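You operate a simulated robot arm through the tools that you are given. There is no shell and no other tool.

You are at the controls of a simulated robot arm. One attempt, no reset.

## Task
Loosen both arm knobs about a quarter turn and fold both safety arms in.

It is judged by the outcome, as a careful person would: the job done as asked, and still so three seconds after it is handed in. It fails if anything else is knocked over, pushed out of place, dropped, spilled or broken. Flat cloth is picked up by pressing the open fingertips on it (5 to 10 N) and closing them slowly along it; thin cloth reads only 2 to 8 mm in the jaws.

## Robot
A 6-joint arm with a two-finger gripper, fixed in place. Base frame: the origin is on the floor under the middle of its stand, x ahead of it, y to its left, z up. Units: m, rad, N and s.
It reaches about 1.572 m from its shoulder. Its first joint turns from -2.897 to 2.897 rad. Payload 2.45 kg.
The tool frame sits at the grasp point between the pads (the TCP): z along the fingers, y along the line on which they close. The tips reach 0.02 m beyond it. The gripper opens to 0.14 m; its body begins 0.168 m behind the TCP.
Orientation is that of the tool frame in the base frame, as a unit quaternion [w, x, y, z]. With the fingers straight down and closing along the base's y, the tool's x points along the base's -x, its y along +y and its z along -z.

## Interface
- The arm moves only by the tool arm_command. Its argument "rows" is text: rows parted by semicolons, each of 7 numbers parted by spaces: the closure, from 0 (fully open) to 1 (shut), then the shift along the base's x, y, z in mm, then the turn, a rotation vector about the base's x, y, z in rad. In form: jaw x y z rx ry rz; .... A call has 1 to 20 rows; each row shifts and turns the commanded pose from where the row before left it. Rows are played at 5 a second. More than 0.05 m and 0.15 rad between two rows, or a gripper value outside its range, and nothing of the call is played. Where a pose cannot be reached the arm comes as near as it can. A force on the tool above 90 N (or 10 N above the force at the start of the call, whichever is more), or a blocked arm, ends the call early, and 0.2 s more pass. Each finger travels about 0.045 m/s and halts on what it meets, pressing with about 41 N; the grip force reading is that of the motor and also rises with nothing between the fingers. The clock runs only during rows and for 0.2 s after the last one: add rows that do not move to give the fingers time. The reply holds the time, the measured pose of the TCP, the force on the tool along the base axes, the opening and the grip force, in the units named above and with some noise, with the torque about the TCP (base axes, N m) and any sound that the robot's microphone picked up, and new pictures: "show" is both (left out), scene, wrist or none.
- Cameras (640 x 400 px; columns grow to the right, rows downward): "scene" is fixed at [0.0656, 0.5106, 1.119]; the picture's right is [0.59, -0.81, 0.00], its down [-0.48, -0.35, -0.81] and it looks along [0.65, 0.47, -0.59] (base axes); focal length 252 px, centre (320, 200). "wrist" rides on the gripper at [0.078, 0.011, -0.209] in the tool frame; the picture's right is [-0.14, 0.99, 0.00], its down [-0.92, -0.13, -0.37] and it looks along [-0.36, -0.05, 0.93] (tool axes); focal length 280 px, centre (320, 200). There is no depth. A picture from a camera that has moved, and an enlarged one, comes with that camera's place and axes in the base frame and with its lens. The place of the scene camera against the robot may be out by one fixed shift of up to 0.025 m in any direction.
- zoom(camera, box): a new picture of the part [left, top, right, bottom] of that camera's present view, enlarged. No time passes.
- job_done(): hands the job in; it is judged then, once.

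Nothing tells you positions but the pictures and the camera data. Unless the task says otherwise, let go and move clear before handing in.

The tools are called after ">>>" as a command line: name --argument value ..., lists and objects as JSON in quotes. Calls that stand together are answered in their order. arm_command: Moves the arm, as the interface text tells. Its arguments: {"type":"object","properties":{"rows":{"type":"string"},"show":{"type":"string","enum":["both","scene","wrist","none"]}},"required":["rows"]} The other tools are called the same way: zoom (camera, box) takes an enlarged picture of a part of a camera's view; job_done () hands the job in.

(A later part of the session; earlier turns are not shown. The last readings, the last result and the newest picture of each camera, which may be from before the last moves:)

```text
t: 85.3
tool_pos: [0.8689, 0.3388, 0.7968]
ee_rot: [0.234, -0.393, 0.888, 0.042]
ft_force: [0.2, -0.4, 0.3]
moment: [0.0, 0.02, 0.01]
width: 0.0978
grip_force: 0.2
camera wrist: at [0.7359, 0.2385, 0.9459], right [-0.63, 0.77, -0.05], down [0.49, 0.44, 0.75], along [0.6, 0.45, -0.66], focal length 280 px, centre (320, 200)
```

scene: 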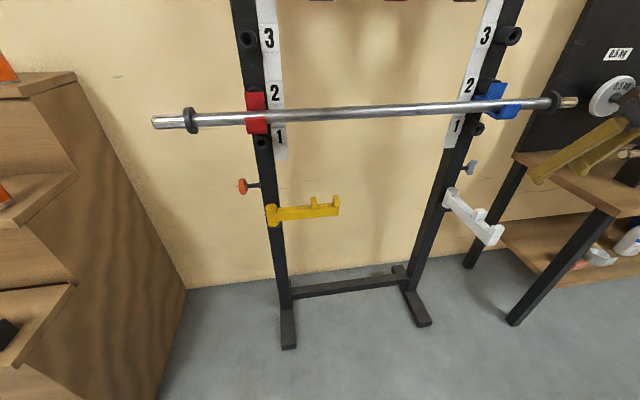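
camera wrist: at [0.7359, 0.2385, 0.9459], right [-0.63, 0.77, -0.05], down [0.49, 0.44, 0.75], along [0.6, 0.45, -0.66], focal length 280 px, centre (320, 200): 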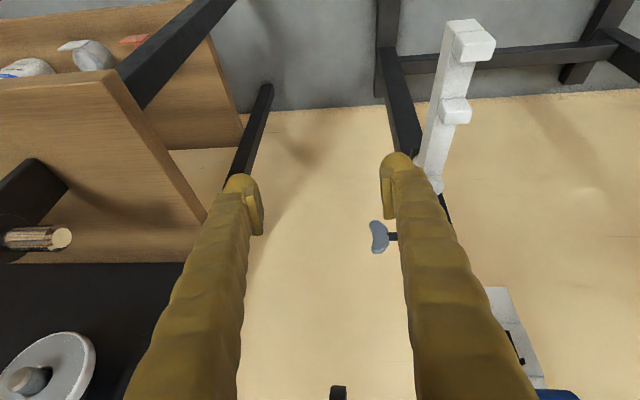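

Reached cleanly. Now I'll square the yaw and roll so the jaws close in the vertical plane, with the camera inboard.

>>> arm_command --rows "0.3 0 0 0 0 0 0.095; 0.3 0 0 0 0 0 0.095; 0.3 0 0 0 0.0479 0.0479 -0.1301; 0.3 0 0 0 0.0479 0.0479 -0.1301; 0.3 0 0 0 0.0479 0.0479 -0.1301; 0.3 0 0 0 0.0479 0.0479 -0.1301; 0.3 0 0 0 0.0479 0.0479 -0.1301; 0.3 0 0 0 0.0479 0.0479 -0.1301; 0.3 0 0 0 0.0479 0.0479 -0.1301; 0.3 0 0 0 0.0479 0.0479 -0.1301; 0.3 0 0 0 0.0479 0.0479 -0.1301; 0.3 0 0 0 0.0479 0.0479 -0.1301; 0.3 0 0 0 0.0479 0.0479 -0.1301; 0.3 0 0 0 0.0479 0.0479 -0.1301; 0.3 0 0 0 0 0 0" --show "both"

```text
t: 88.5
tool_pos: [0.8686, 0.3391, 0.7965]
ee_rot: [0.095, 0.349, 0.907, 0.217]
ft_force: [-0.2, 0.0, 0.1]
moment: [-0.02, 0.0, 0.01]
width: 0.098
grip_force: 0.0
camera wrist: at [0.7492, 0.3307, 0.9852], right [0.69, 0.56, 0.46], down [0.48, -0.83, 0.29], along [0.54, 0.02, -0.84], focal length 280 px, centre (320, 200)
```

scene: 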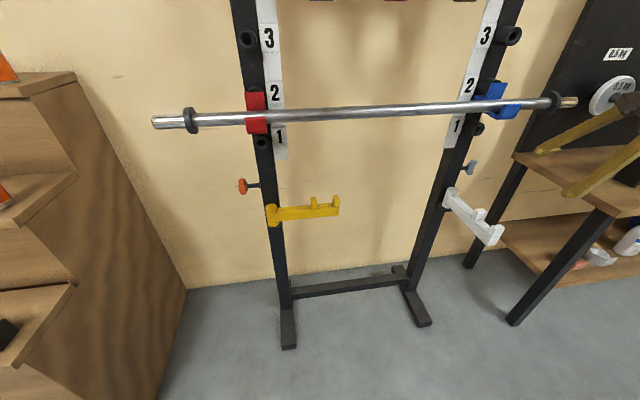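
wrist: 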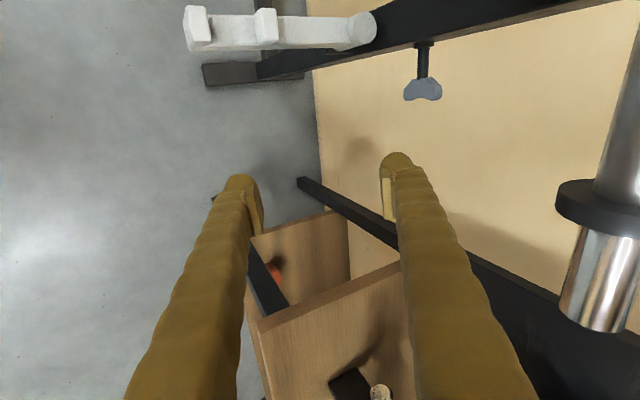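

The mirrored posture is reached without complaint. Now I'll tilt up and move forward and left to face the wing knob.

>>> arm_command --rows "0.3 3 18.6 -7 0.0735 -0.0735 0; 0.3 3 18.6 -7 0.0735 -0.0735 0; 0.3 3 18.6 -7 0.0735 -0.0735 0; 0.3 3 18.6 -7 0.0735 -0.0735 0; 0.3 3 18.6 -7 0.0735 -0.0735 0; 0.3 0 0 0 0.02 0.02 -0.03; 0.3 0 0 0 0 0 0" --show "both"

>>> zoom --camera "scene" --box '[400, 100, 560, 260]'

```text
t: 90.2
tool_pos: [0.8835, 0.4313, 0.7624]
ee_rot: [0.19, 0.333, 0.812, 0.439]
ft_force: [0.8, 0.5, 0.4]
moment: [-0.02, 0.01, -0.01]
width: 0.0983
grip_force: 0.1
camera wrist: at [0.7071, 0.3689, 0.8828], right [0.47, 0.29, 0.83], down [0.38, -0.92, 0.11], along [0.8, 0.27, -0.54], focal length 280 px, centre (320, 200)
```

scene: 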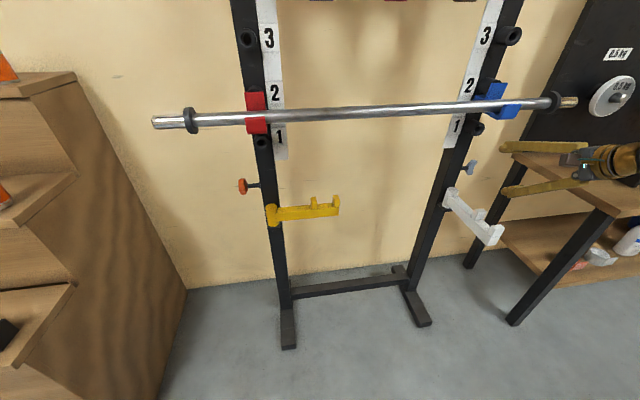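
wrist: 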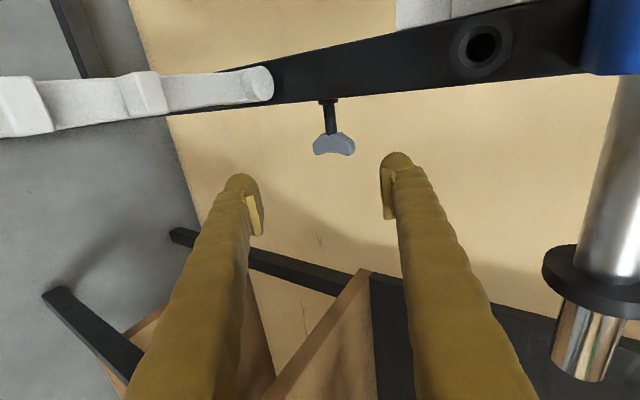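

```text
2.50 times, centred on (480, 180) of scene
camera zoom: at [0.0656, 0.5106, 1.119], right [0.59, -0.81, 0.0], down [-0.48, -0.35, -0.81], along [0.65, 0.47, -0.59], focal length 630 px, centre (-80, 250)
```

zoom: 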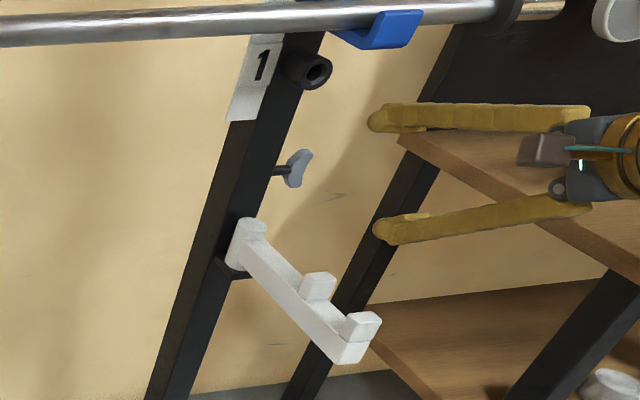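

Excellent: the gripper now faces the wing knob squarely, and its position checks out at about (0.969, 0.531, 0.699). I'll zoom on its shape.

>>> zoom --camera "wrist" --box '[285, 90, 385, 180]'

>>> zoom --camera "scene" --box '[450, 145, 490, 185]'

```text
4.44 times, centred on (335, 135) of wrist
camera zoom: at [0.7071, 0.3689, 0.8828], right [0.47, 0.29, 0.83], down [0.38, -0.92, 0.11], along [0.8, 0.27, -0.54], focal length 1246 px, centre (253, 489)
```

zoom: 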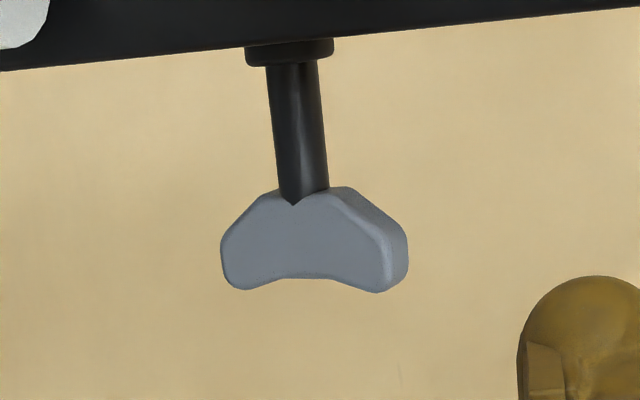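

```text
10.00 times, centred on (470, 165) of scene
camera zoom: at [0.0656, 0.5106, 1.119], right [0.59, -0.81, 0.0], down [-0.48, -0.35, -0.81], along [0.65, 0.47, -0.59], focal length 2518 px, centre (-1180, 550)
```

zoom: 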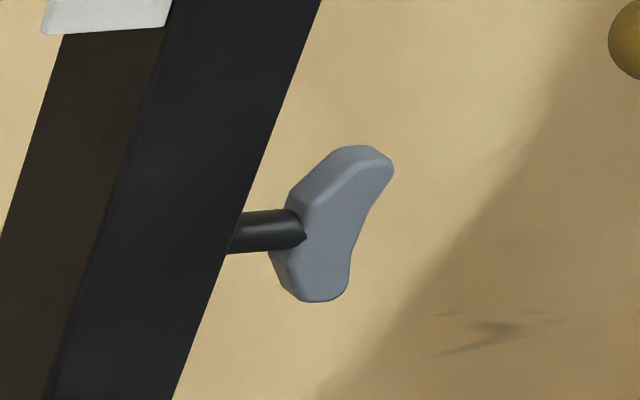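

The wing is a ~55×13 mm plate standing vertically. I'll set tilt ≈0.87 and approach along the finger axis, first most of the way, then check.

>>> arm_command --rows "0.3 15.6 22.7 0.5 -0.046 0.046 0; 0.3 15.6 22.7 0.5 -0.046 0.046 0; 0.3 9.7 9.7 -11.6 0 0 0; 0.3 9.7 9.7 -11.6 0 0 0; 0.3 9.7 9.7 -11.6 0 0 0; 0.3 0 0 0 0 0 0" --show "both"

```text
t: 91.5
tool_pos: [0.9453, 0.5059, 0.7275]
ee_rot: [0.167, 0.344, 0.839, 0.386]
ft_force: [-1.2, 0.2, 0.8]
moment: [-0.02, 0.03, 0.0]
width: 0.0981
grip_force: 0.1
camera wrist: at [0.7794, 0.4559, 0.8699], right [0.54, 0.36, 0.76], down [0.39, -0.91, 0.15], along [0.74, 0.21, -0.63], focal length 280 px, centre (320, 200)
```

scene: 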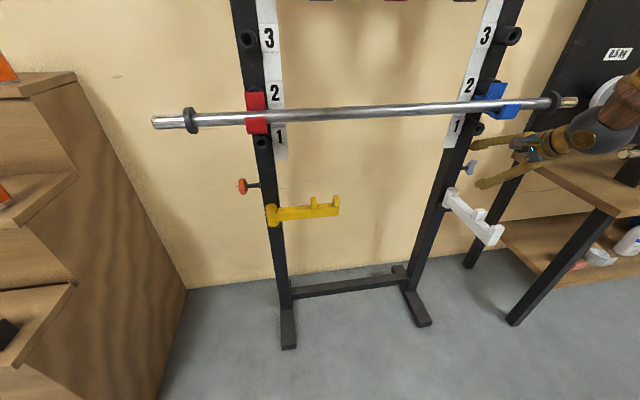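
wrist: 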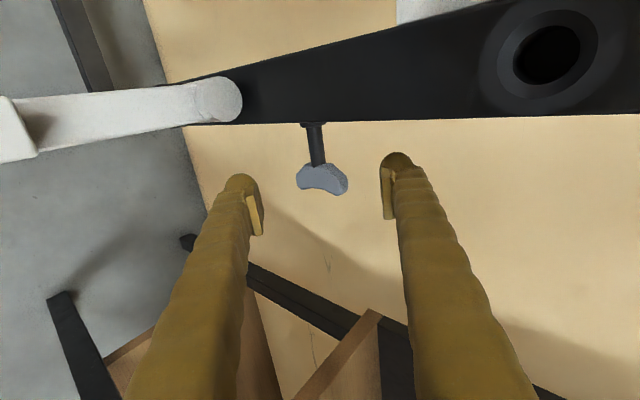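

On line. I'll make the final approach so the wing sits between the pads.

>>> arm_command --rows "0.3 9.6 9.6 -11.2 0 0 0; 0.3 9.6 9.6 -11.2 0 0 0; 0.3 9.5 9.5 -11.2 0 0 0; 0.3 0 0 0 0 0 0" --show "both"

>>> zoom --camera "wrist" --box '[230, 120, 410, 270]'

```text
t: 92.5
tool_pos: [0.9731, 0.5354, 0.6932]
ee_rot: [0.168, 0.344, 0.84, 0.386]
ft_force: [-0.2, 0.0, 0.6]
moment: [0.02, 0.03, -0.02]
width: 0.098
grip_force: 0.0
camera wrist: at [0.8083, 0.4846, 0.8358], right [0.54, 0.36, 0.76], down [0.39, -0.91, 0.15], along [0.74, 0.21, -0.63], focal length 280 px, centre (320, 200)
```

scene: 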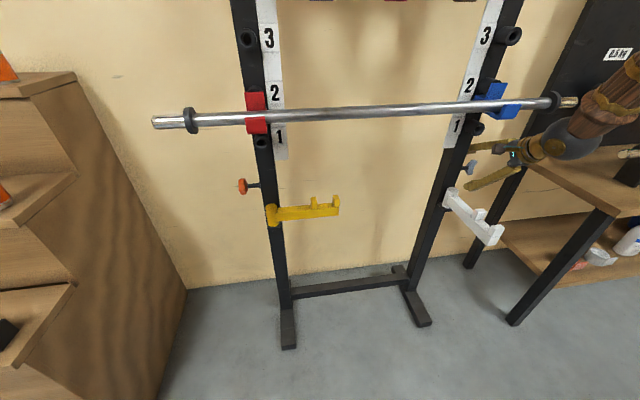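
wrist: 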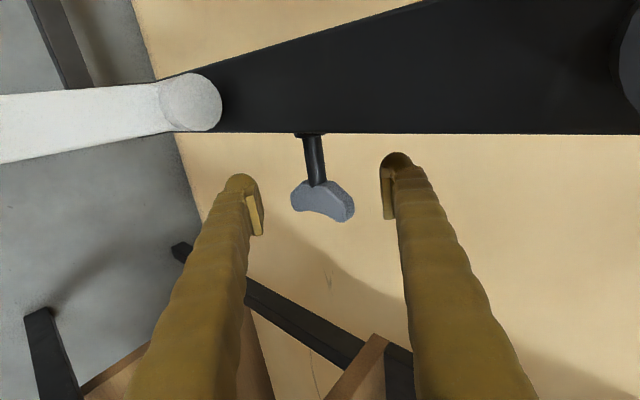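

```text
2.67 times, centred on (320, 195) of wrist
camera zoom: at [0.8083, 0.4846, 0.8358], right [0.54, 0.36, 0.76], down [0.39, -0.91, 0.15], along [0.74, 0.21, -0.63], focal length 748 px, centre (320, 213)
```

zoom: 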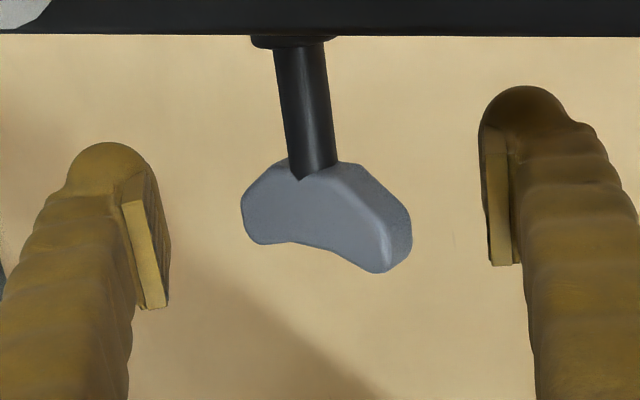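

The wing sits diagonally between the pads as planned. I'll centre it by 6 mm and close slowly while watching.

>>> arm_command --rows "0.4 -3.2 -3.2 3.9 0 0 0; 0.5 0 0 0 0 0 0; 0.58 0 0 0 0 0 0; 0.62 0 0 0 0 0 0; 0.66 0 0 0 0 0 0; 0.7 0 0 0 0 0 0" --show "wrist"

>>> zoom --camera "wrist" --box '[230, 120, 410, 270]'

```text
t: 94.0
tool_pos: [0.9712, 0.5329, 0.6983]
ee_rot: [0.167, 0.344, 0.839, 0.386]
ft_force: [-2.3, -2.0, 37.9]
moment: [2.78, -1.92, -0.24]
width: 0.0503
grip_force: 38.0
camera wrist: at [0.8047, 0.4815, 0.8403], right [0.54, 0.36, 0.76], down [0.39, -0.91, 0.15], along [0.74, 0.21, -0.63], focal length 280 px, centre (320, 200)
```

wrist: 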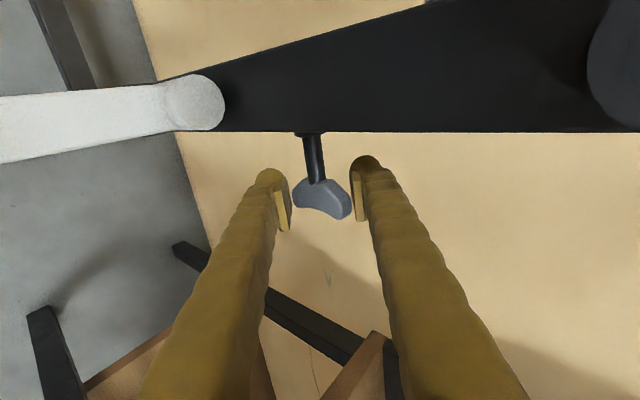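

```text
2.67 times, centred on (320, 195) of wrist
camera zoom: at [0.8047, 0.4815, 0.8403], right [0.54, 0.36, 0.76], down [0.39, -0.91, 0.15], along [0.74, 0.21, -0.63], focal length 748 px, centre (320, 213)
```

zoom: 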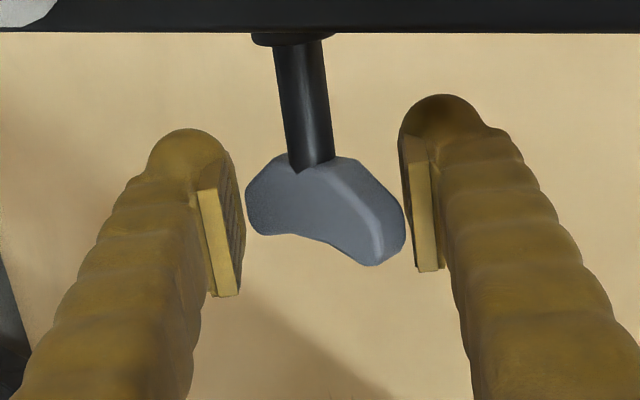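

The jaws met the wing at 50 mm and there's an unexpected moment. Before pressing on I'll look at the clearances.

>>> zoom --camera "scene" --box '[450, 80, 610, 220]'

>>> zoom --camera "wrist" --box '[270, 150, 370, 240]'

```text
2.86 times, centred on (530, 150) of scene
camera zoom: at [0.0656, 0.5106, 1.119], right [0.59, -0.81, 0.0], down [-0.48, -0.35, -0.81], along [0.65, 0.47, -0.59], focal length 719 px, centre (-280, 343)
```

zoom: 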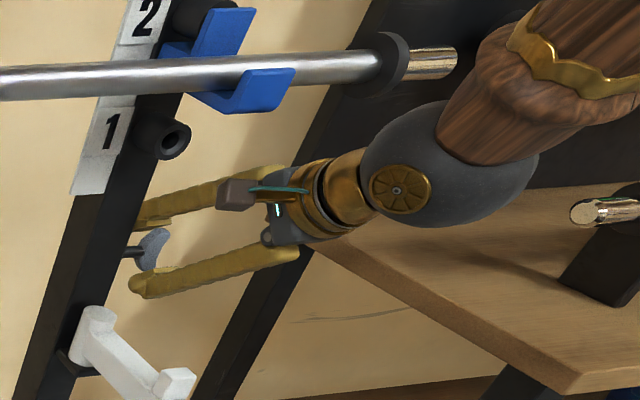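

```text
4.44 times, centred on (320, 195) of wrist
camera zoom: at [0.8047, 0.4815, 0.8403], right [0.54, 0.36, 0.76], down [0.39, -0.91, 0.15], along [0.74, 0.21, -0.63], focal length 1246 px, centre (320, 222)
```

zoom: 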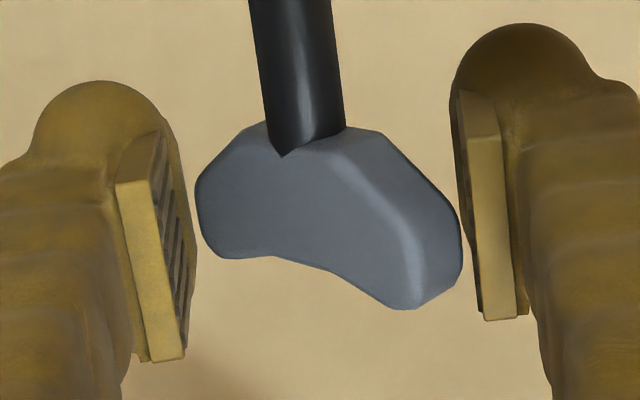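

Nothing else is touching, but the pinch is jammed and loading the wing oddly. I'll release right away and check whether the wing moved.

>>> arm_command --rows "0.6 0 0 0 0 0 0; 0.5 0 0 0 0 0 0; 0.35 0 0 0 0 0 0; 0.3 0 0 0 0 0 0; 0.3 0 0 0 0 0 0" --show "wrist"

>>> zoom --camera "wrist" --box '[230, 120, 410, 270]'

>>> zoom --camera "scene" --box '[450, 145, 490, 185]'

```text
t: 95.2
tool_pos: [0.9699, 0.5327, 0.6975]
ee_rot: [0.167, 0.344, 0.84, 0.385]
ft_force: [0.0, 0.4, -0.5]
moment: [0.03, 0.02, -0.02]
width: 0.0979
grip_force: 0.0
camera wrist: at [0.8047, 0.4815, 0.8399], right [0.54, 0.36, 0.76], down [0.39, -0.91, 0.15], along [0.74, 0.21, -0.63], focal length 280 px, centre (320, 200)
```

wrist: 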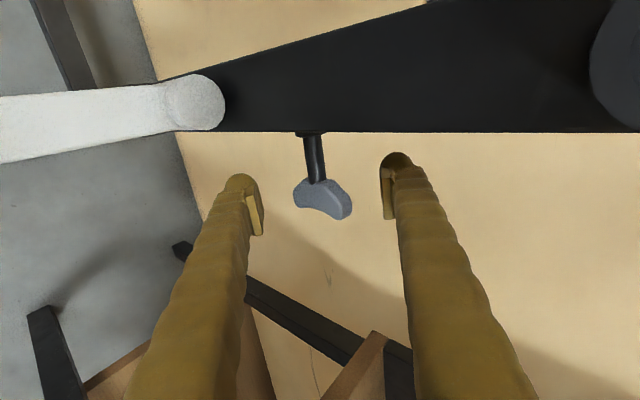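

```text
2.67 times, centred on (320, 195) of wrist
camera zoom: at [0.8047, 0.4815, 0.8399], right [0.54, 0.36, 0.76], down [0.39, -0.91, 0.15], along [0.74, 0.21, -0.63], focal length 748 px, centre (320, 213)
```

zoom: 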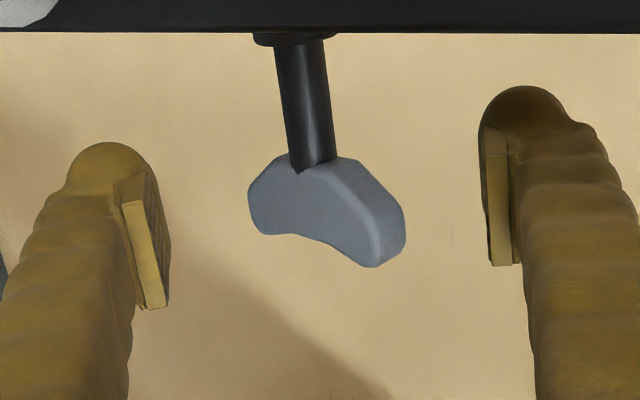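

```text
10.00 times, centred on (470, 165) of scene
camera zoom: at [0.0656, 0.5106, 1.119], right [0.59, -0.81, 0.0], down [-0.48, -0.35, -0.81], along [0.65, 0.47, -0.59], focal length 2518 px, centre (-1180, 550)
```

zoom: 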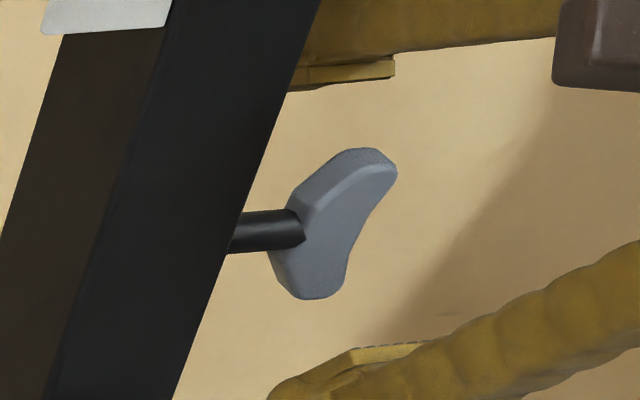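

The wing turned a few degrees in the right direction before friction jammed it; it's stiffer than the left knob. I'll re-centre 3 mm higher, clamp again and check that the load is balanced before swinging the tool.

>>> arm_command --rows "0.4 0 0 3 0 0 0; 0.5 0 0 0 0 0 0; 0.58 0 0 0 0 0 0; 0.62 0 0 0 0 0 0; 0.66 0 0 0 0 0 0" --show "none"

>>> zoom --camera "wrist" --box '[270, 150, 370, 240]'

```text
t: 96.3
tool_pos: [0.9699, 0.5324, 0.7013]
ee_rot: [0.167, 0.344, 0.84, 0.386]
ft_force: [-1.6, -1.3, -2.3]
moment: [-0.05, 0.05, -0.05]
width: 0.0502
grip_force: 2.1
```

```text
4.44 times, centred on (320, 195) of wrist
camera zoom: at [0.8047, 0.4813, 0.8427], right [0.54, 0.36, 0.76], down [0.39, -0.91, 0.15], along [0.74, 0.21, -0.63], focal length 1246 px, centre (320, 222)
```

zoom: 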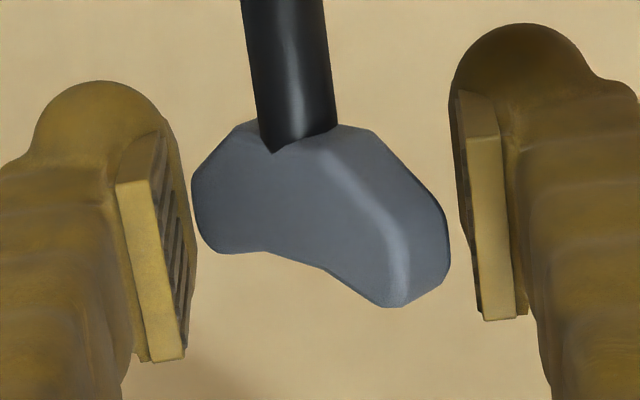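

>>> arm_command --rows "0.66 0 0 -1.2 0 0 0; 0.7 0 0 0 0 0 0; 0.74 0 0 0 0 0 0; 0.78 0 0 0 0 0 0" --show "none"

>>> zoom --camera "wrist" --box '[270, 150, 370, 240]'

```text
t: 97.3
tool_pos: [0.9696, 0.5308, 0.7006]
ee_rot: [0.168, 0.344, 0.84, 0.386]
ft_force: [0.6, -0.1, 0.1]
moment: [0.03, 0.01, -0.01]
width: 0.0308
grip_force: 0.1
```

```text
4.44 times, centred on (320, 195) of wrist
camera zoom: at [0.805, 0.4812, 0.8421], right [0.54, 0.36, 0.76], down [0.39, -0.91, 0.15], along [0.74, 0.21, -0.63], focal length 1246 px, centre (320, 222)
```

zoom: 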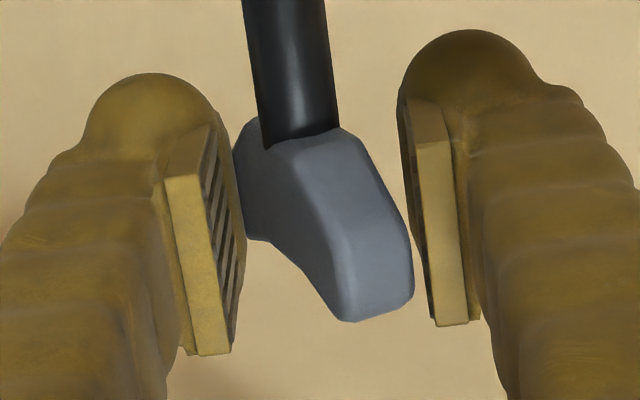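

Now centred, the wing is turning freely between the pads in the loosening direction as planned. I'll keep closing until it lies flat between them.

>>> arm_command --rows "0.82 0 0 0 0 0 0; 0.86 0 0 0 0 0 0; 0.9 0 0 0 0 0 0; 0.93 0 0 0 0 0 0; 0.95 0 0 0 0 0 0; 0.95 0 0 0 0 0 0" --show "wrist"

>>> zoom --camera "wrist" --box '[270, 150, 370, 240]'

```text
t: 98.8
tool_pos: [0.9712, 0.5315, 0.7001]
ee_rot: [0.168, 0.344, 0.84, 0.386]
ft_force: [-5.3, -4.7, -6.5]
moment: [0.25, 0.24, -0.41]
width: 0.0133
grip_force: 39.4
camera wrist: at [0.8047, 0.481, 0.8415], right [0.54, 0.36, 0.76], down [0.39, -0.91, 0.15], along [0.74, 0.21, -0.63], focal length 280 px, centre (320, 200)
```

wrist: 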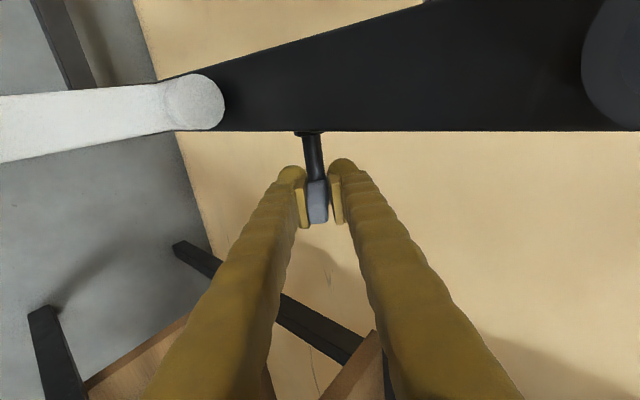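

```text
4.44 times, centred on (320, 195) of wrist
camera zoom: at [0.8047, 0.481, 0.8415], right [0.54, 0.36, 0.76], down [0.39, -0.91, 0.15], along [0.74, 0.21, -0.63], focal length 1246 px, centre (320, 222)
```

zoom: 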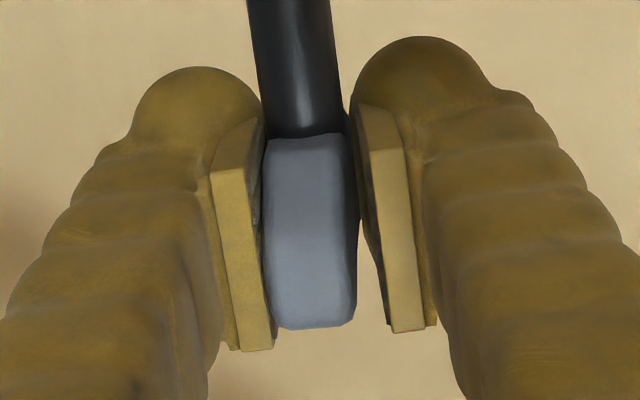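

The wing is pinched flat (13 mm), about 50° turned. I'll swing the tool down toward level to take it the rest of the way.

>>> arm_command --rows "0.95 0 0 0 0.0525 -0.0525 0; 0.95 0 0 0 0.0525 -0.0525 0; 0.95 0 0 0 0.0525 -0.0525 0; 0.95 0 0 0 0.0525 -0.0525 0" --show "both"

```text
t: 99.8
tool_pos: [0.9703, 0.5314, 0.6995]
ee_rot: [0.217, 0.318, 0.772, 0.506]
ft_force: [-3.0, -9.0, -5.0]
moment: [0.32, 0.3, -0.2]
width: 0.0133
grip_force: 40.0
camera wrist: at [0.78, 0.456, 0.7907], right [0.36, 0.19, 0.91], down [0.37, -0.93, 0.04], along [0.85, 0.32, -0.41], focal length 280 px, centre (320, 200)
```

scene: 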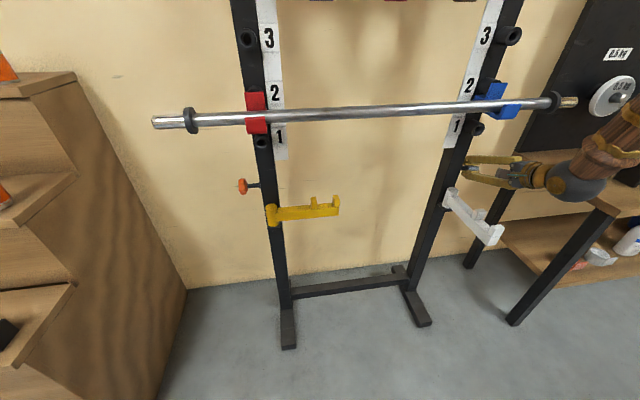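
wrist: 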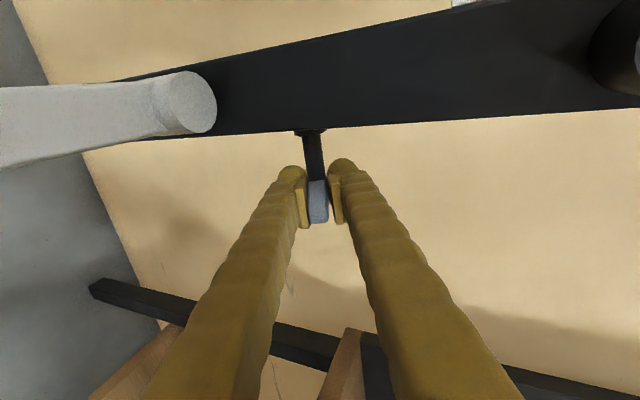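

Turning smoothly with light loads. I'll continue to nearly level (wing ≈86°).

>>> arm_command --rows "0.95 0 0 0 0.0525 -0.0525 0; 0.95 0 0 0 0.0525 -0.0525 0; 0.95 0 0 0 0.0525 -0.0525 0; 0.95 0 0 0 0.0525 -0.0525 0; 0.95 0 0 0 0.035 -0.035 0; 0.95 0 0 0 0 0 0" --show "both"

```text
t: 101.2
tool_pos: [0.9707, 0.532, 0.7011]
ee_rot: [0.269, 0.277, 0.672, 0.632]
ft_force: [-7.0, -4.8, -0.9]
moment: [0.34, 0.34, 0.02]
width: 0.013
grip_force: 39.9
camera wrist: at [0.766, 0.4419, 0.7219], right [0.13, -0.05, 0.99], down [0.38, -0.92, -0.09], along [0.92, 0.39, -0.1], focal length 280 px, centre (320, 200)
```

scene: 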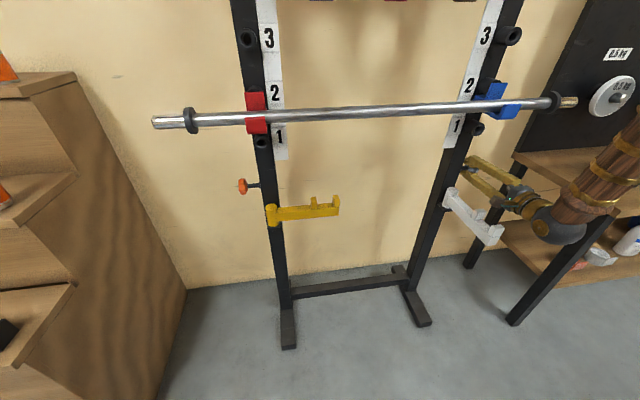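
wrist: 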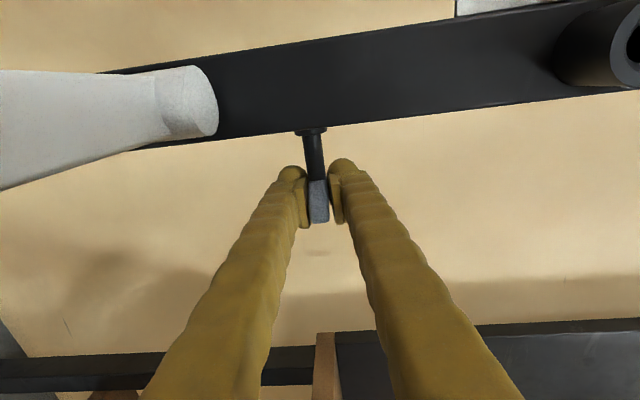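

The wing is now level (about 87° from where it started). I'll release, back straight out and verify.

>>> arm_command --rows "0.85 0 0 0 0 0 0; 0.7 0 0 0 0 0 0; 0.6 0 0 0 0 0 0; 0.6 0 0 0 0 0 0; 0.6 -14 -14 0 0 0 0; 0.6 -14 -14 0 0 0 0; 0.6 -14 -14 0 0 0 0; 0.6 -12 -12 5 -0.075 0.075 0; 0.6 -12 -12 5 -0.075 0.075 0; 0.6 -12 -12 5 -0.075 0.075 0; 0.6 -12 -12 5 -0.075 0.075 0; 0.6 0 0 0 0 0 0" --show "both"

>>> zoom --camera "scene" --box '[440, 140, 520, 220]'

>>> zoom --camera "wrist" --box '[250, 90, 410, 210]'

```text
t: 103.8
tool_pos: [0.8798, 0.4408, 0.7195]
ee_rot: [0.204, 0.325, 0.792, 0.475]
ft_force: [0.0, 0.3, 0.1]
moment: [-0.02, 0.0, -0.04]
width: 0.056
grip_force: 0.0
camera wrist: at [0.6956, 0.3716, 0.8255], right [0.42, 0.24, 0.88], down [0.37, -0.92, 0.07], along [0.83, 0.3, -0.47], focal length 280 px, centre (320, 200)
```

scene: 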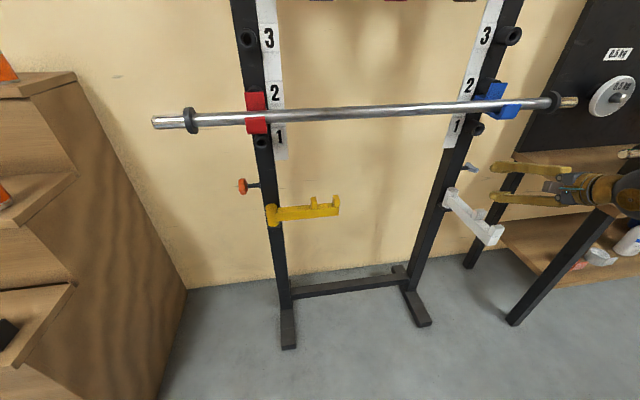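
wrist: 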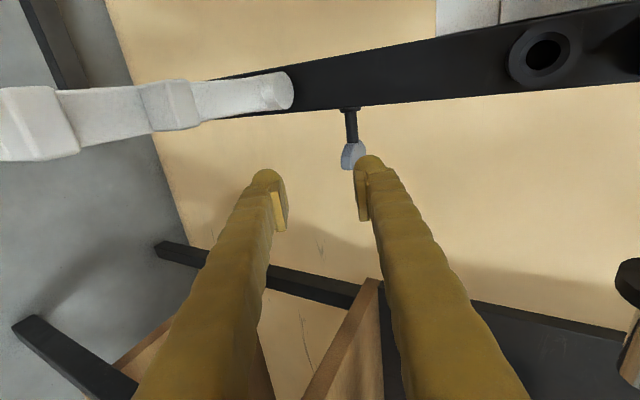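

```text
5.00 times, centred on (480, 180) of scene
camera zoom: at [0.0656, 0.5106, 1.119], right [0.59, -0.81, 0.0], down [-0.48, -0.35, -0.81], along [0.65, 0.47, -0.59], focal length 1259 px, centre (-480, 300)
```

zoom: 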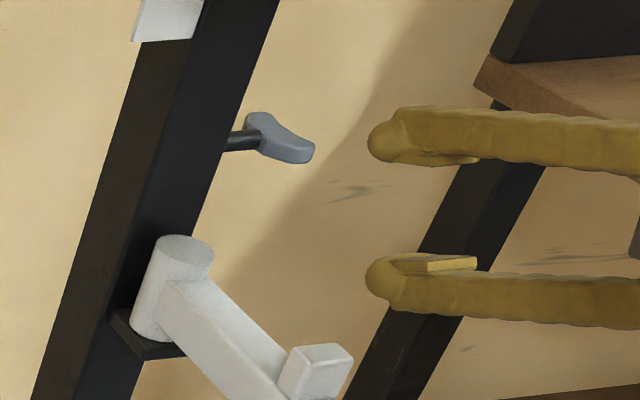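

```text
3.33 times, centred on (330, 150) of wrist
camera zoom: at [0.6956, 0.3716, 0.8255], right [0.42, 0.24, 0.88], down [0.37, -0.92, 0.07], along [0.83, 0.3, -0.47], focal length 935 px, centre (287, 367)
```

zoom: 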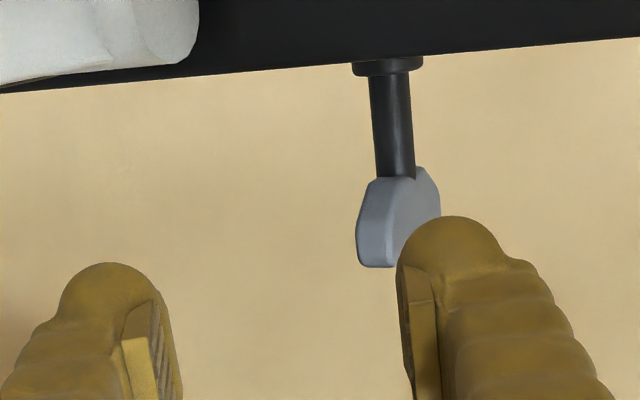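

The wing is now level, a clean quarter turn. Next I'll close the fingers, lower them outboard of the white arm, and fold it in the same way.

>>> arm_command --rows "0.8 -3 -3 0 -0.08 0.08 0; 0.9 -3 -3 0 -0.08 0.08 0; 1 -3 -3 0 -0.078 0.078 0; 1 0 0 -25 0 0 0; 1 0 0 -25 0 0 0; 1 0 0 -25 0 0 0; 1 0 0 -27 0 0 0; 1 0 0 0 0 0 0" --show "both"

```text
t: 105.5
tool_pos: [0.8703, 0.4323, 0.6173]
ee_rot: [0.147, 0.353, 0.861, 0.336]
ft_force: [-0.4, -0.1, -1.0]
moment: [0.02, -0.01, -0.01]
width: 0.0001
grip_force: 29.8
camera wrist: at [0.7182, 0.3942, 0.7771], right [0.6, 0.42, 0.68], down [0.41, -0.89, 0.2], along [0.69, 0.16, -0.71], focal length 280 px, centre (320, 200)
```

scene: 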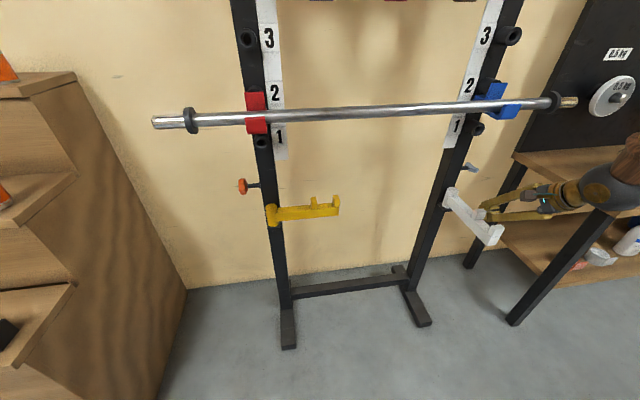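
wrist: 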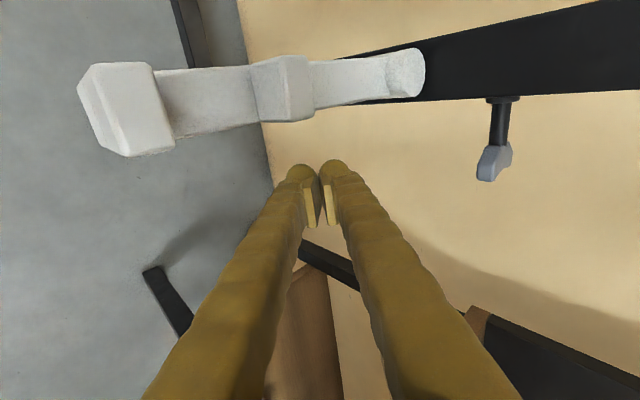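

The fingers are outboard of the white arm. I'll push it inward gently, following the arc around its hinge.

>>> arm_command --rows "1 -8 7 0 0 0 0; 1 -8 7 0 0 0 0; 1 -8 7 0 0 0 0; 1 -8 7 0 0 0 0; 1 -8 7 0 0 0 0; 1 -8 7 0 0 0 0; 1 -6.5 6 0 0 0 0; 1 -6 6 0 0 0 0; 1 -6 6 0 0 0 0" --show "both"

```text
t: 107.5
tool_pos: [0.8053, 0.4915, 0.6171]
ee_rot: [0.147, 0.354, 0.861, 0.335]
ft_force: [1.5, -1.6, -0.5]
moment: [0.0, 0.01, -0.01]
width: 0.0
grip_force: 29.1
camera wrist: at [0.6517, 0.4544, 0.777], right [0.6, 0.42, 0.68], down [0.41, -0.89, 0.2], along [0.69, 0.16, -0.71], focal length 280 px, centre (320, 200)
```

scene: 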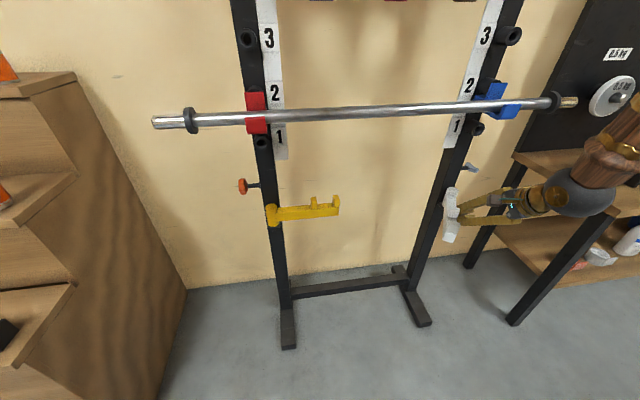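
wrist: 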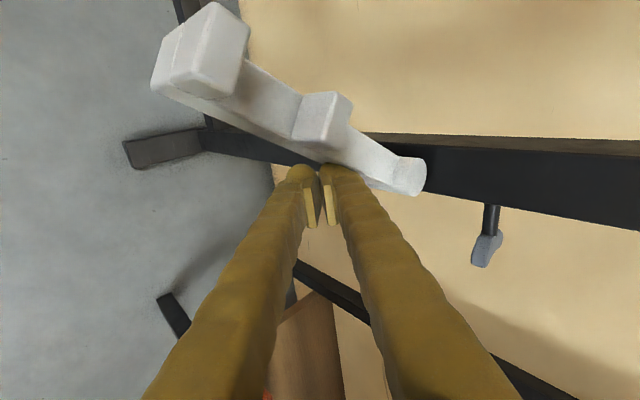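

It's swinging easily (≈35–40° now). I'll continue the arc.

>>> arm_command --rows "1 -6.1 8.5 0 0 0 0; 1 -6.1 8.5 0 0 0 0; 1 -6.1 8.5 0 0 0 0; 1 -2 8.1 0 0 0 0; 1 -2 8.1 0 0 0 0; 1 -2 8.1 0 0 0 0; 1 -2.5 9.5 0 0 0 0; 1 0 0 0 0 0 0" --show "both"

```text
t: 109.3
tool_pos: [0.779, 0.5515, 0.6188]
ee_rot: [0.143, 0.351, 0.862, 0.337]
ft_force: [-0.3, -0.5, 0.9]
moment: [0.03, 0.01, 0.01]
width: 0.0
grip_force: 30.1
camera wrist: at [0.6267, 0.512, 0.7778], right [0.6, 0.42, 0.68], down [0.41, -0.89, 0.19], along [0.68, 0.17, -0.71], focal length 280 px, centre (320, 200)
```

scene: 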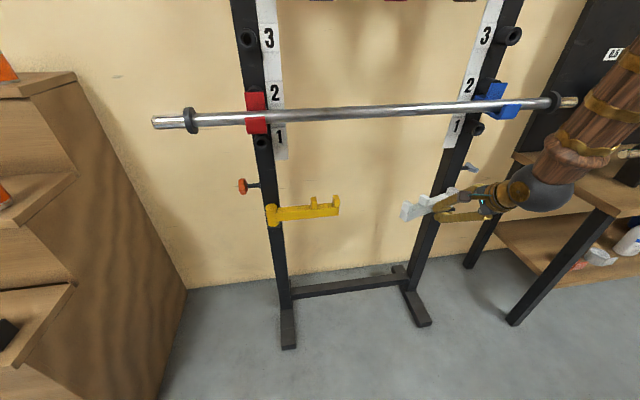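
wrist: 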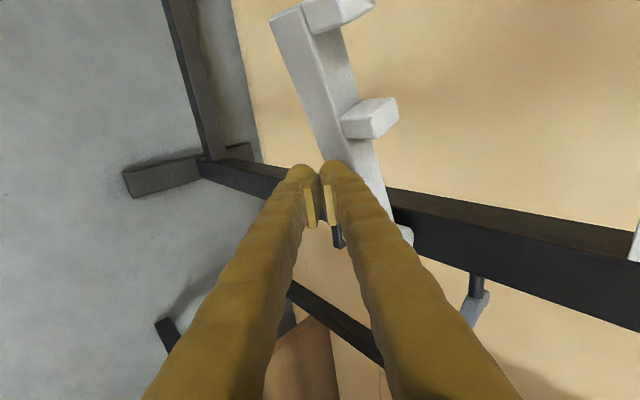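

At about 72°. I'll ease it the rest of the way in small steps, watching for the stop.

>>> arm_command --rows "1 1.5 3.2 0 0 0 0; 1 1.5 3.2 0 0 0 0; 1 1.7 3 0 0 0 0; 1 1.8 2.8 0 0 0 0; 1 1.6 2.2 0 0 0 0; 1 0 0 0 0 0 0" --show "both"

```text
t: 110.8
tool_pos: [0.7858, 0.5649, 0.6181]
ee_rot: [0.141, 0.351, 0.862, 0.337]
ft_force: [-1.0, -1.6, -1.3]
moment: [-0.04, -0.02, 0.06]
width: 0.0
grip_force: 29.9
camera wrist: at [0.6348, 0.5257, 0.7779], right [0.6, 0.42, 0.68], down [0.41, -0.89, 0.19], along [0.68, 0.17, -0.71], focal length 280 px, centre (320, 200)
```

scene: 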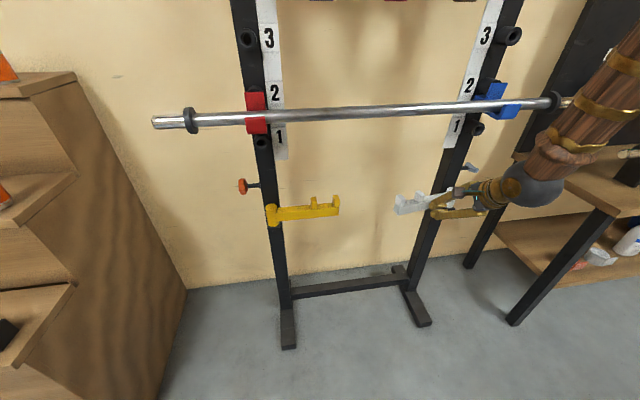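
wrist: 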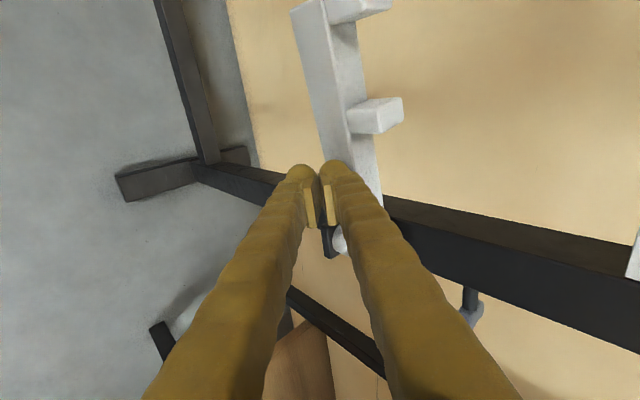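

Nearly there. A few more small steps.

>>> arm_command --rows "1 1.2 1.6 0 0 0 0; 1 1.2 1.6 0 0 0 0; 1 1 1.3 0 0 0 0; 1 0 0 0 0 0 0" --show "none"

>>> arm_command --rows "1 1 1.2 0 0 0 0; 1 1 1.2 0 0 0 0; 1 0 0 0 0 0 0" --show "both"

```text
t: 111.8
tool_pos: [0.7886, 0.5699, 0.6185]
ee_rot: [0.141, 0.351, 0.862, 0.337]
ft_force: [-3.9, -1.9, 1.0]
moment: [0.04, -0.05, 0.06]
width: 0.0
grip_force: 29.4
```

```text
t: 112.5
tool_pos: [0.7915, 0.5724, 0.6186]
ee_rot: [0.141, 0.351, 0.862, 0.337]
ft_force: [-3.4, -2.3, 0.8]
moment: [0.01, -0.04, 0.07]
width: 0.0
grip_force: 29.2
camera wrist: at [0.6398, 0.5328, 0.7777], right [0.6, 0.42, 0.68], down [0.41, -0.89, 0.19], along [0.68, 0.17, -0.71], focal length 280 px, centre (320, 200)
```

scene: 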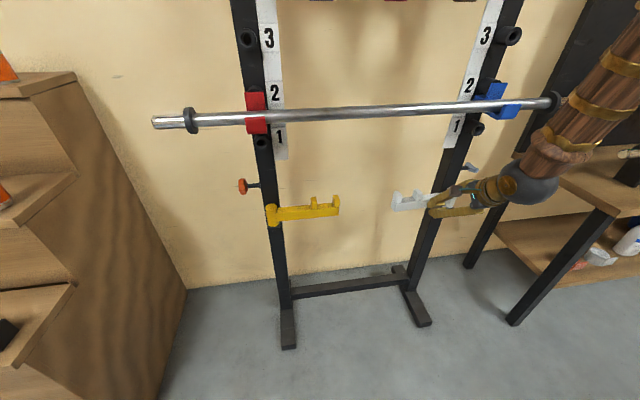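
wrist: 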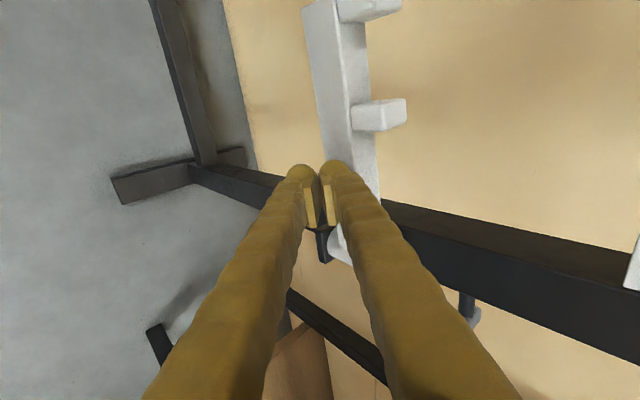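

>>> arm_command --rows "1 0.8 0.8 0 0 0 0; 1 0.8 0.8 0 0 0 0; 1 0.8 0.8 0 0 0 0; 1 0 0 0 0 0 0" --show "none"

>>> arm_command --rows "1 0.8 0.8 0 0 0 0; 1 0.8 0.8 0 0 0 0; 1 0.8 0.8 0 0 0 0; 1 0 0 0 0 0 0" --show "both"

```text
t: 113.5
tool_pos: [0.7939, 0.5743, 0.6178]
ee_rot: [0.141, 0.351, 0.862, 0.337]
ft_force: [-3.5, -1.7, -1.2]
moment: [-0.02, 0.0, 0.09]
width: 0.0
grip_force: 30.0
```

```text
t: 114.5
tool_pos: [0.7955, 0.5761, 0.617]
ee_rot: [0.142, 0.351, 0.862, 0.336]
ft_force: [-45.5, -37.9, 26.9]
moment: [0.75, -0.98, -0.25]
width: 0.0
grip_force: 29.5
camera wrist: at [0.6439, 0.5369, 0.7776], right [0.6, 0.43, 0.67], down [0.41, -0.89, 0.19], along [0.68, 0.16, -0.71], focal length 280 px, centre (320, 200)
```

scene: 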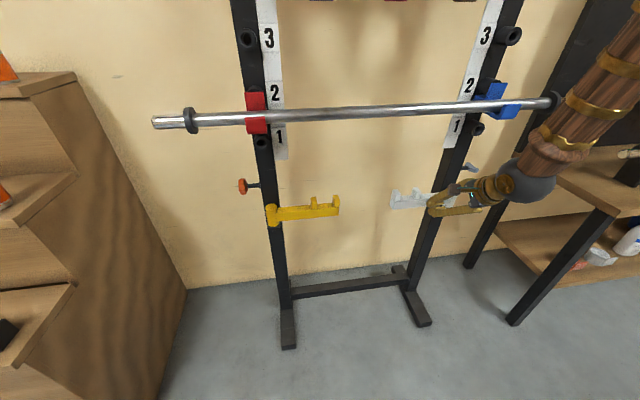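
wrist: 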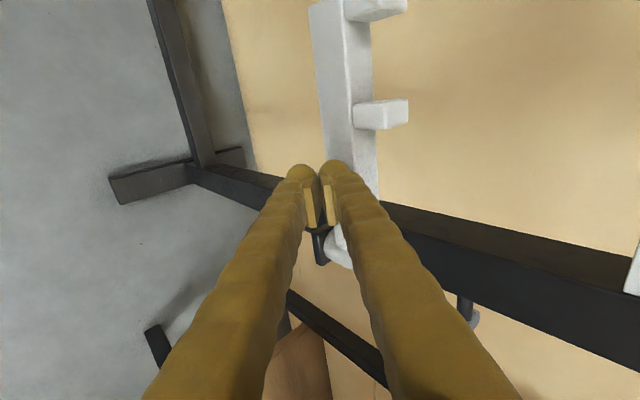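

The white arm has reached its stop. I'll back off gently and lift away.

>>> arm_command --rows "1 -3 -3 0 0 0 0; 1 -10 -10 0 0 0 0; 1 -15 -15 0 0 0 0; 1 -15 -15 15 0 0 0; 1 -15 -15 25 -0.03 0.03 0; 1 0 0 30 0 0 0; 1 0 0 30 0 0 0; 1 0 0 0 0 0 0" --show "both"

>>> zoom --camera "scene" --box '[220, 120, 520, 290]'

```text
t: 116.3
tool_pos: [0.7415, 0.5173, 0.7205]
ee_rot: [0.138, 0.355, 0.868, 0.318]
ft_force: [-0.2, 0.3, 0.3]
moment: [0.02, 0.0, -0.01]
width: 0.0
grip_force: 29.4
out of reach, approached as far as the arm can: row 3
camera wrist: at [0.5938, 0.4834, 0.8843], right [0.62, 0.44, 0.65], down [0.41, -0.89, 0.21], along [0.67, 0.14, -0.73], focal length 280 px, centre (320, 200)
```

scene: 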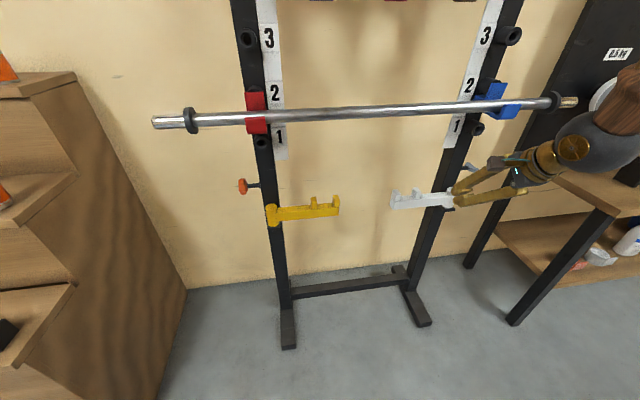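
wrist: 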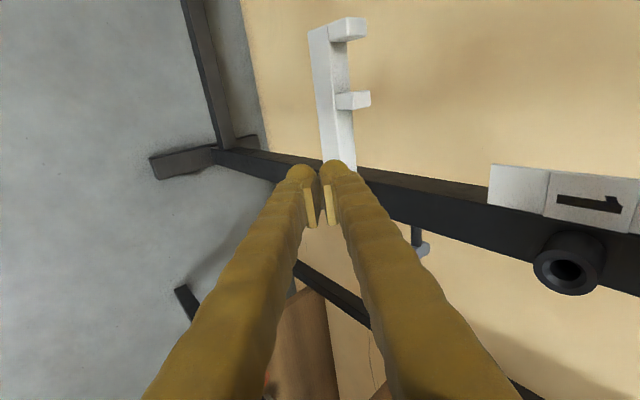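

```text
2.13 times, centred on (370, 205) of scene
camera zoom: at [0.0656, 0.5106, 1.119], right [0.59, -0.81, 0.0], down [-0.48, -0.35, -0.81], along [0.65, 0.47, -0.59], focal length 537 px, centre (213, 189)
```

zoom: 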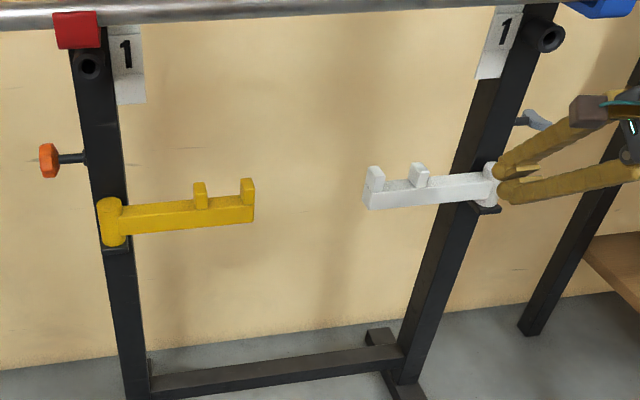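

Both arms are folded in along the rack. I'll check both knobs closely before finishing.

>>> zoom --camera "scene" --box '[228, 170, 268, 200]'

>>> zoom --camera "scene" --box '[455, 150, 495, 180]'

```text
13.33 times, centred on (248, 185) of scene
camera zoom: at [0.0656, 0.5106, 1.119], right [0.59, -0.81, 0.0], down [-0.48, -0.35, -0.81], along [0.65, 0.47, -0.59], focal length 3357 px, centre (1280, 400)
```

zoom: 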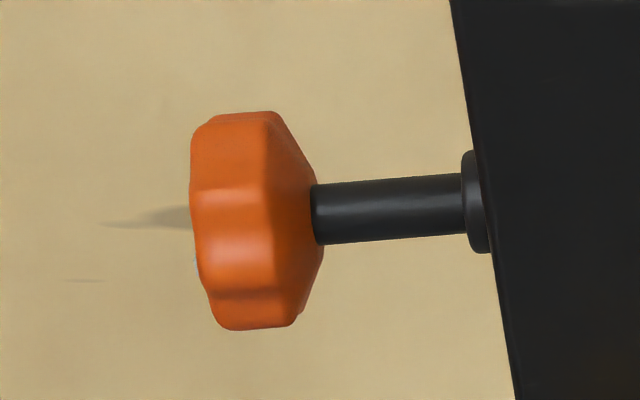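

```text
13.33 times, centred on (475, 165) of scene
camera zoom: at [0.0656, 0.5106, 1.119], right [0.59, -0.81, 0.0], down [-0.48, -0.35, -0.81], along [0.65, 0.47, -0.59], focal length 3357 px, centre (-1747, 667)
```

zoom: 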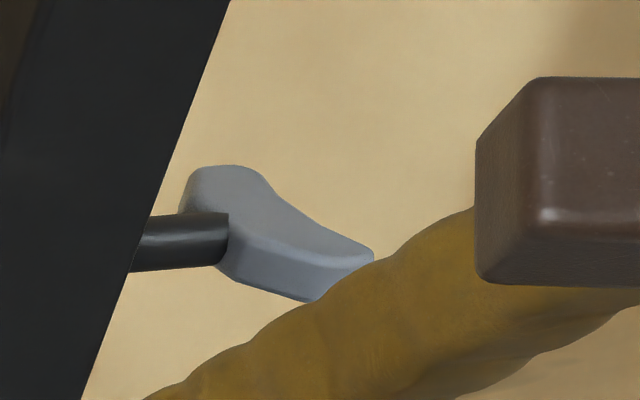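

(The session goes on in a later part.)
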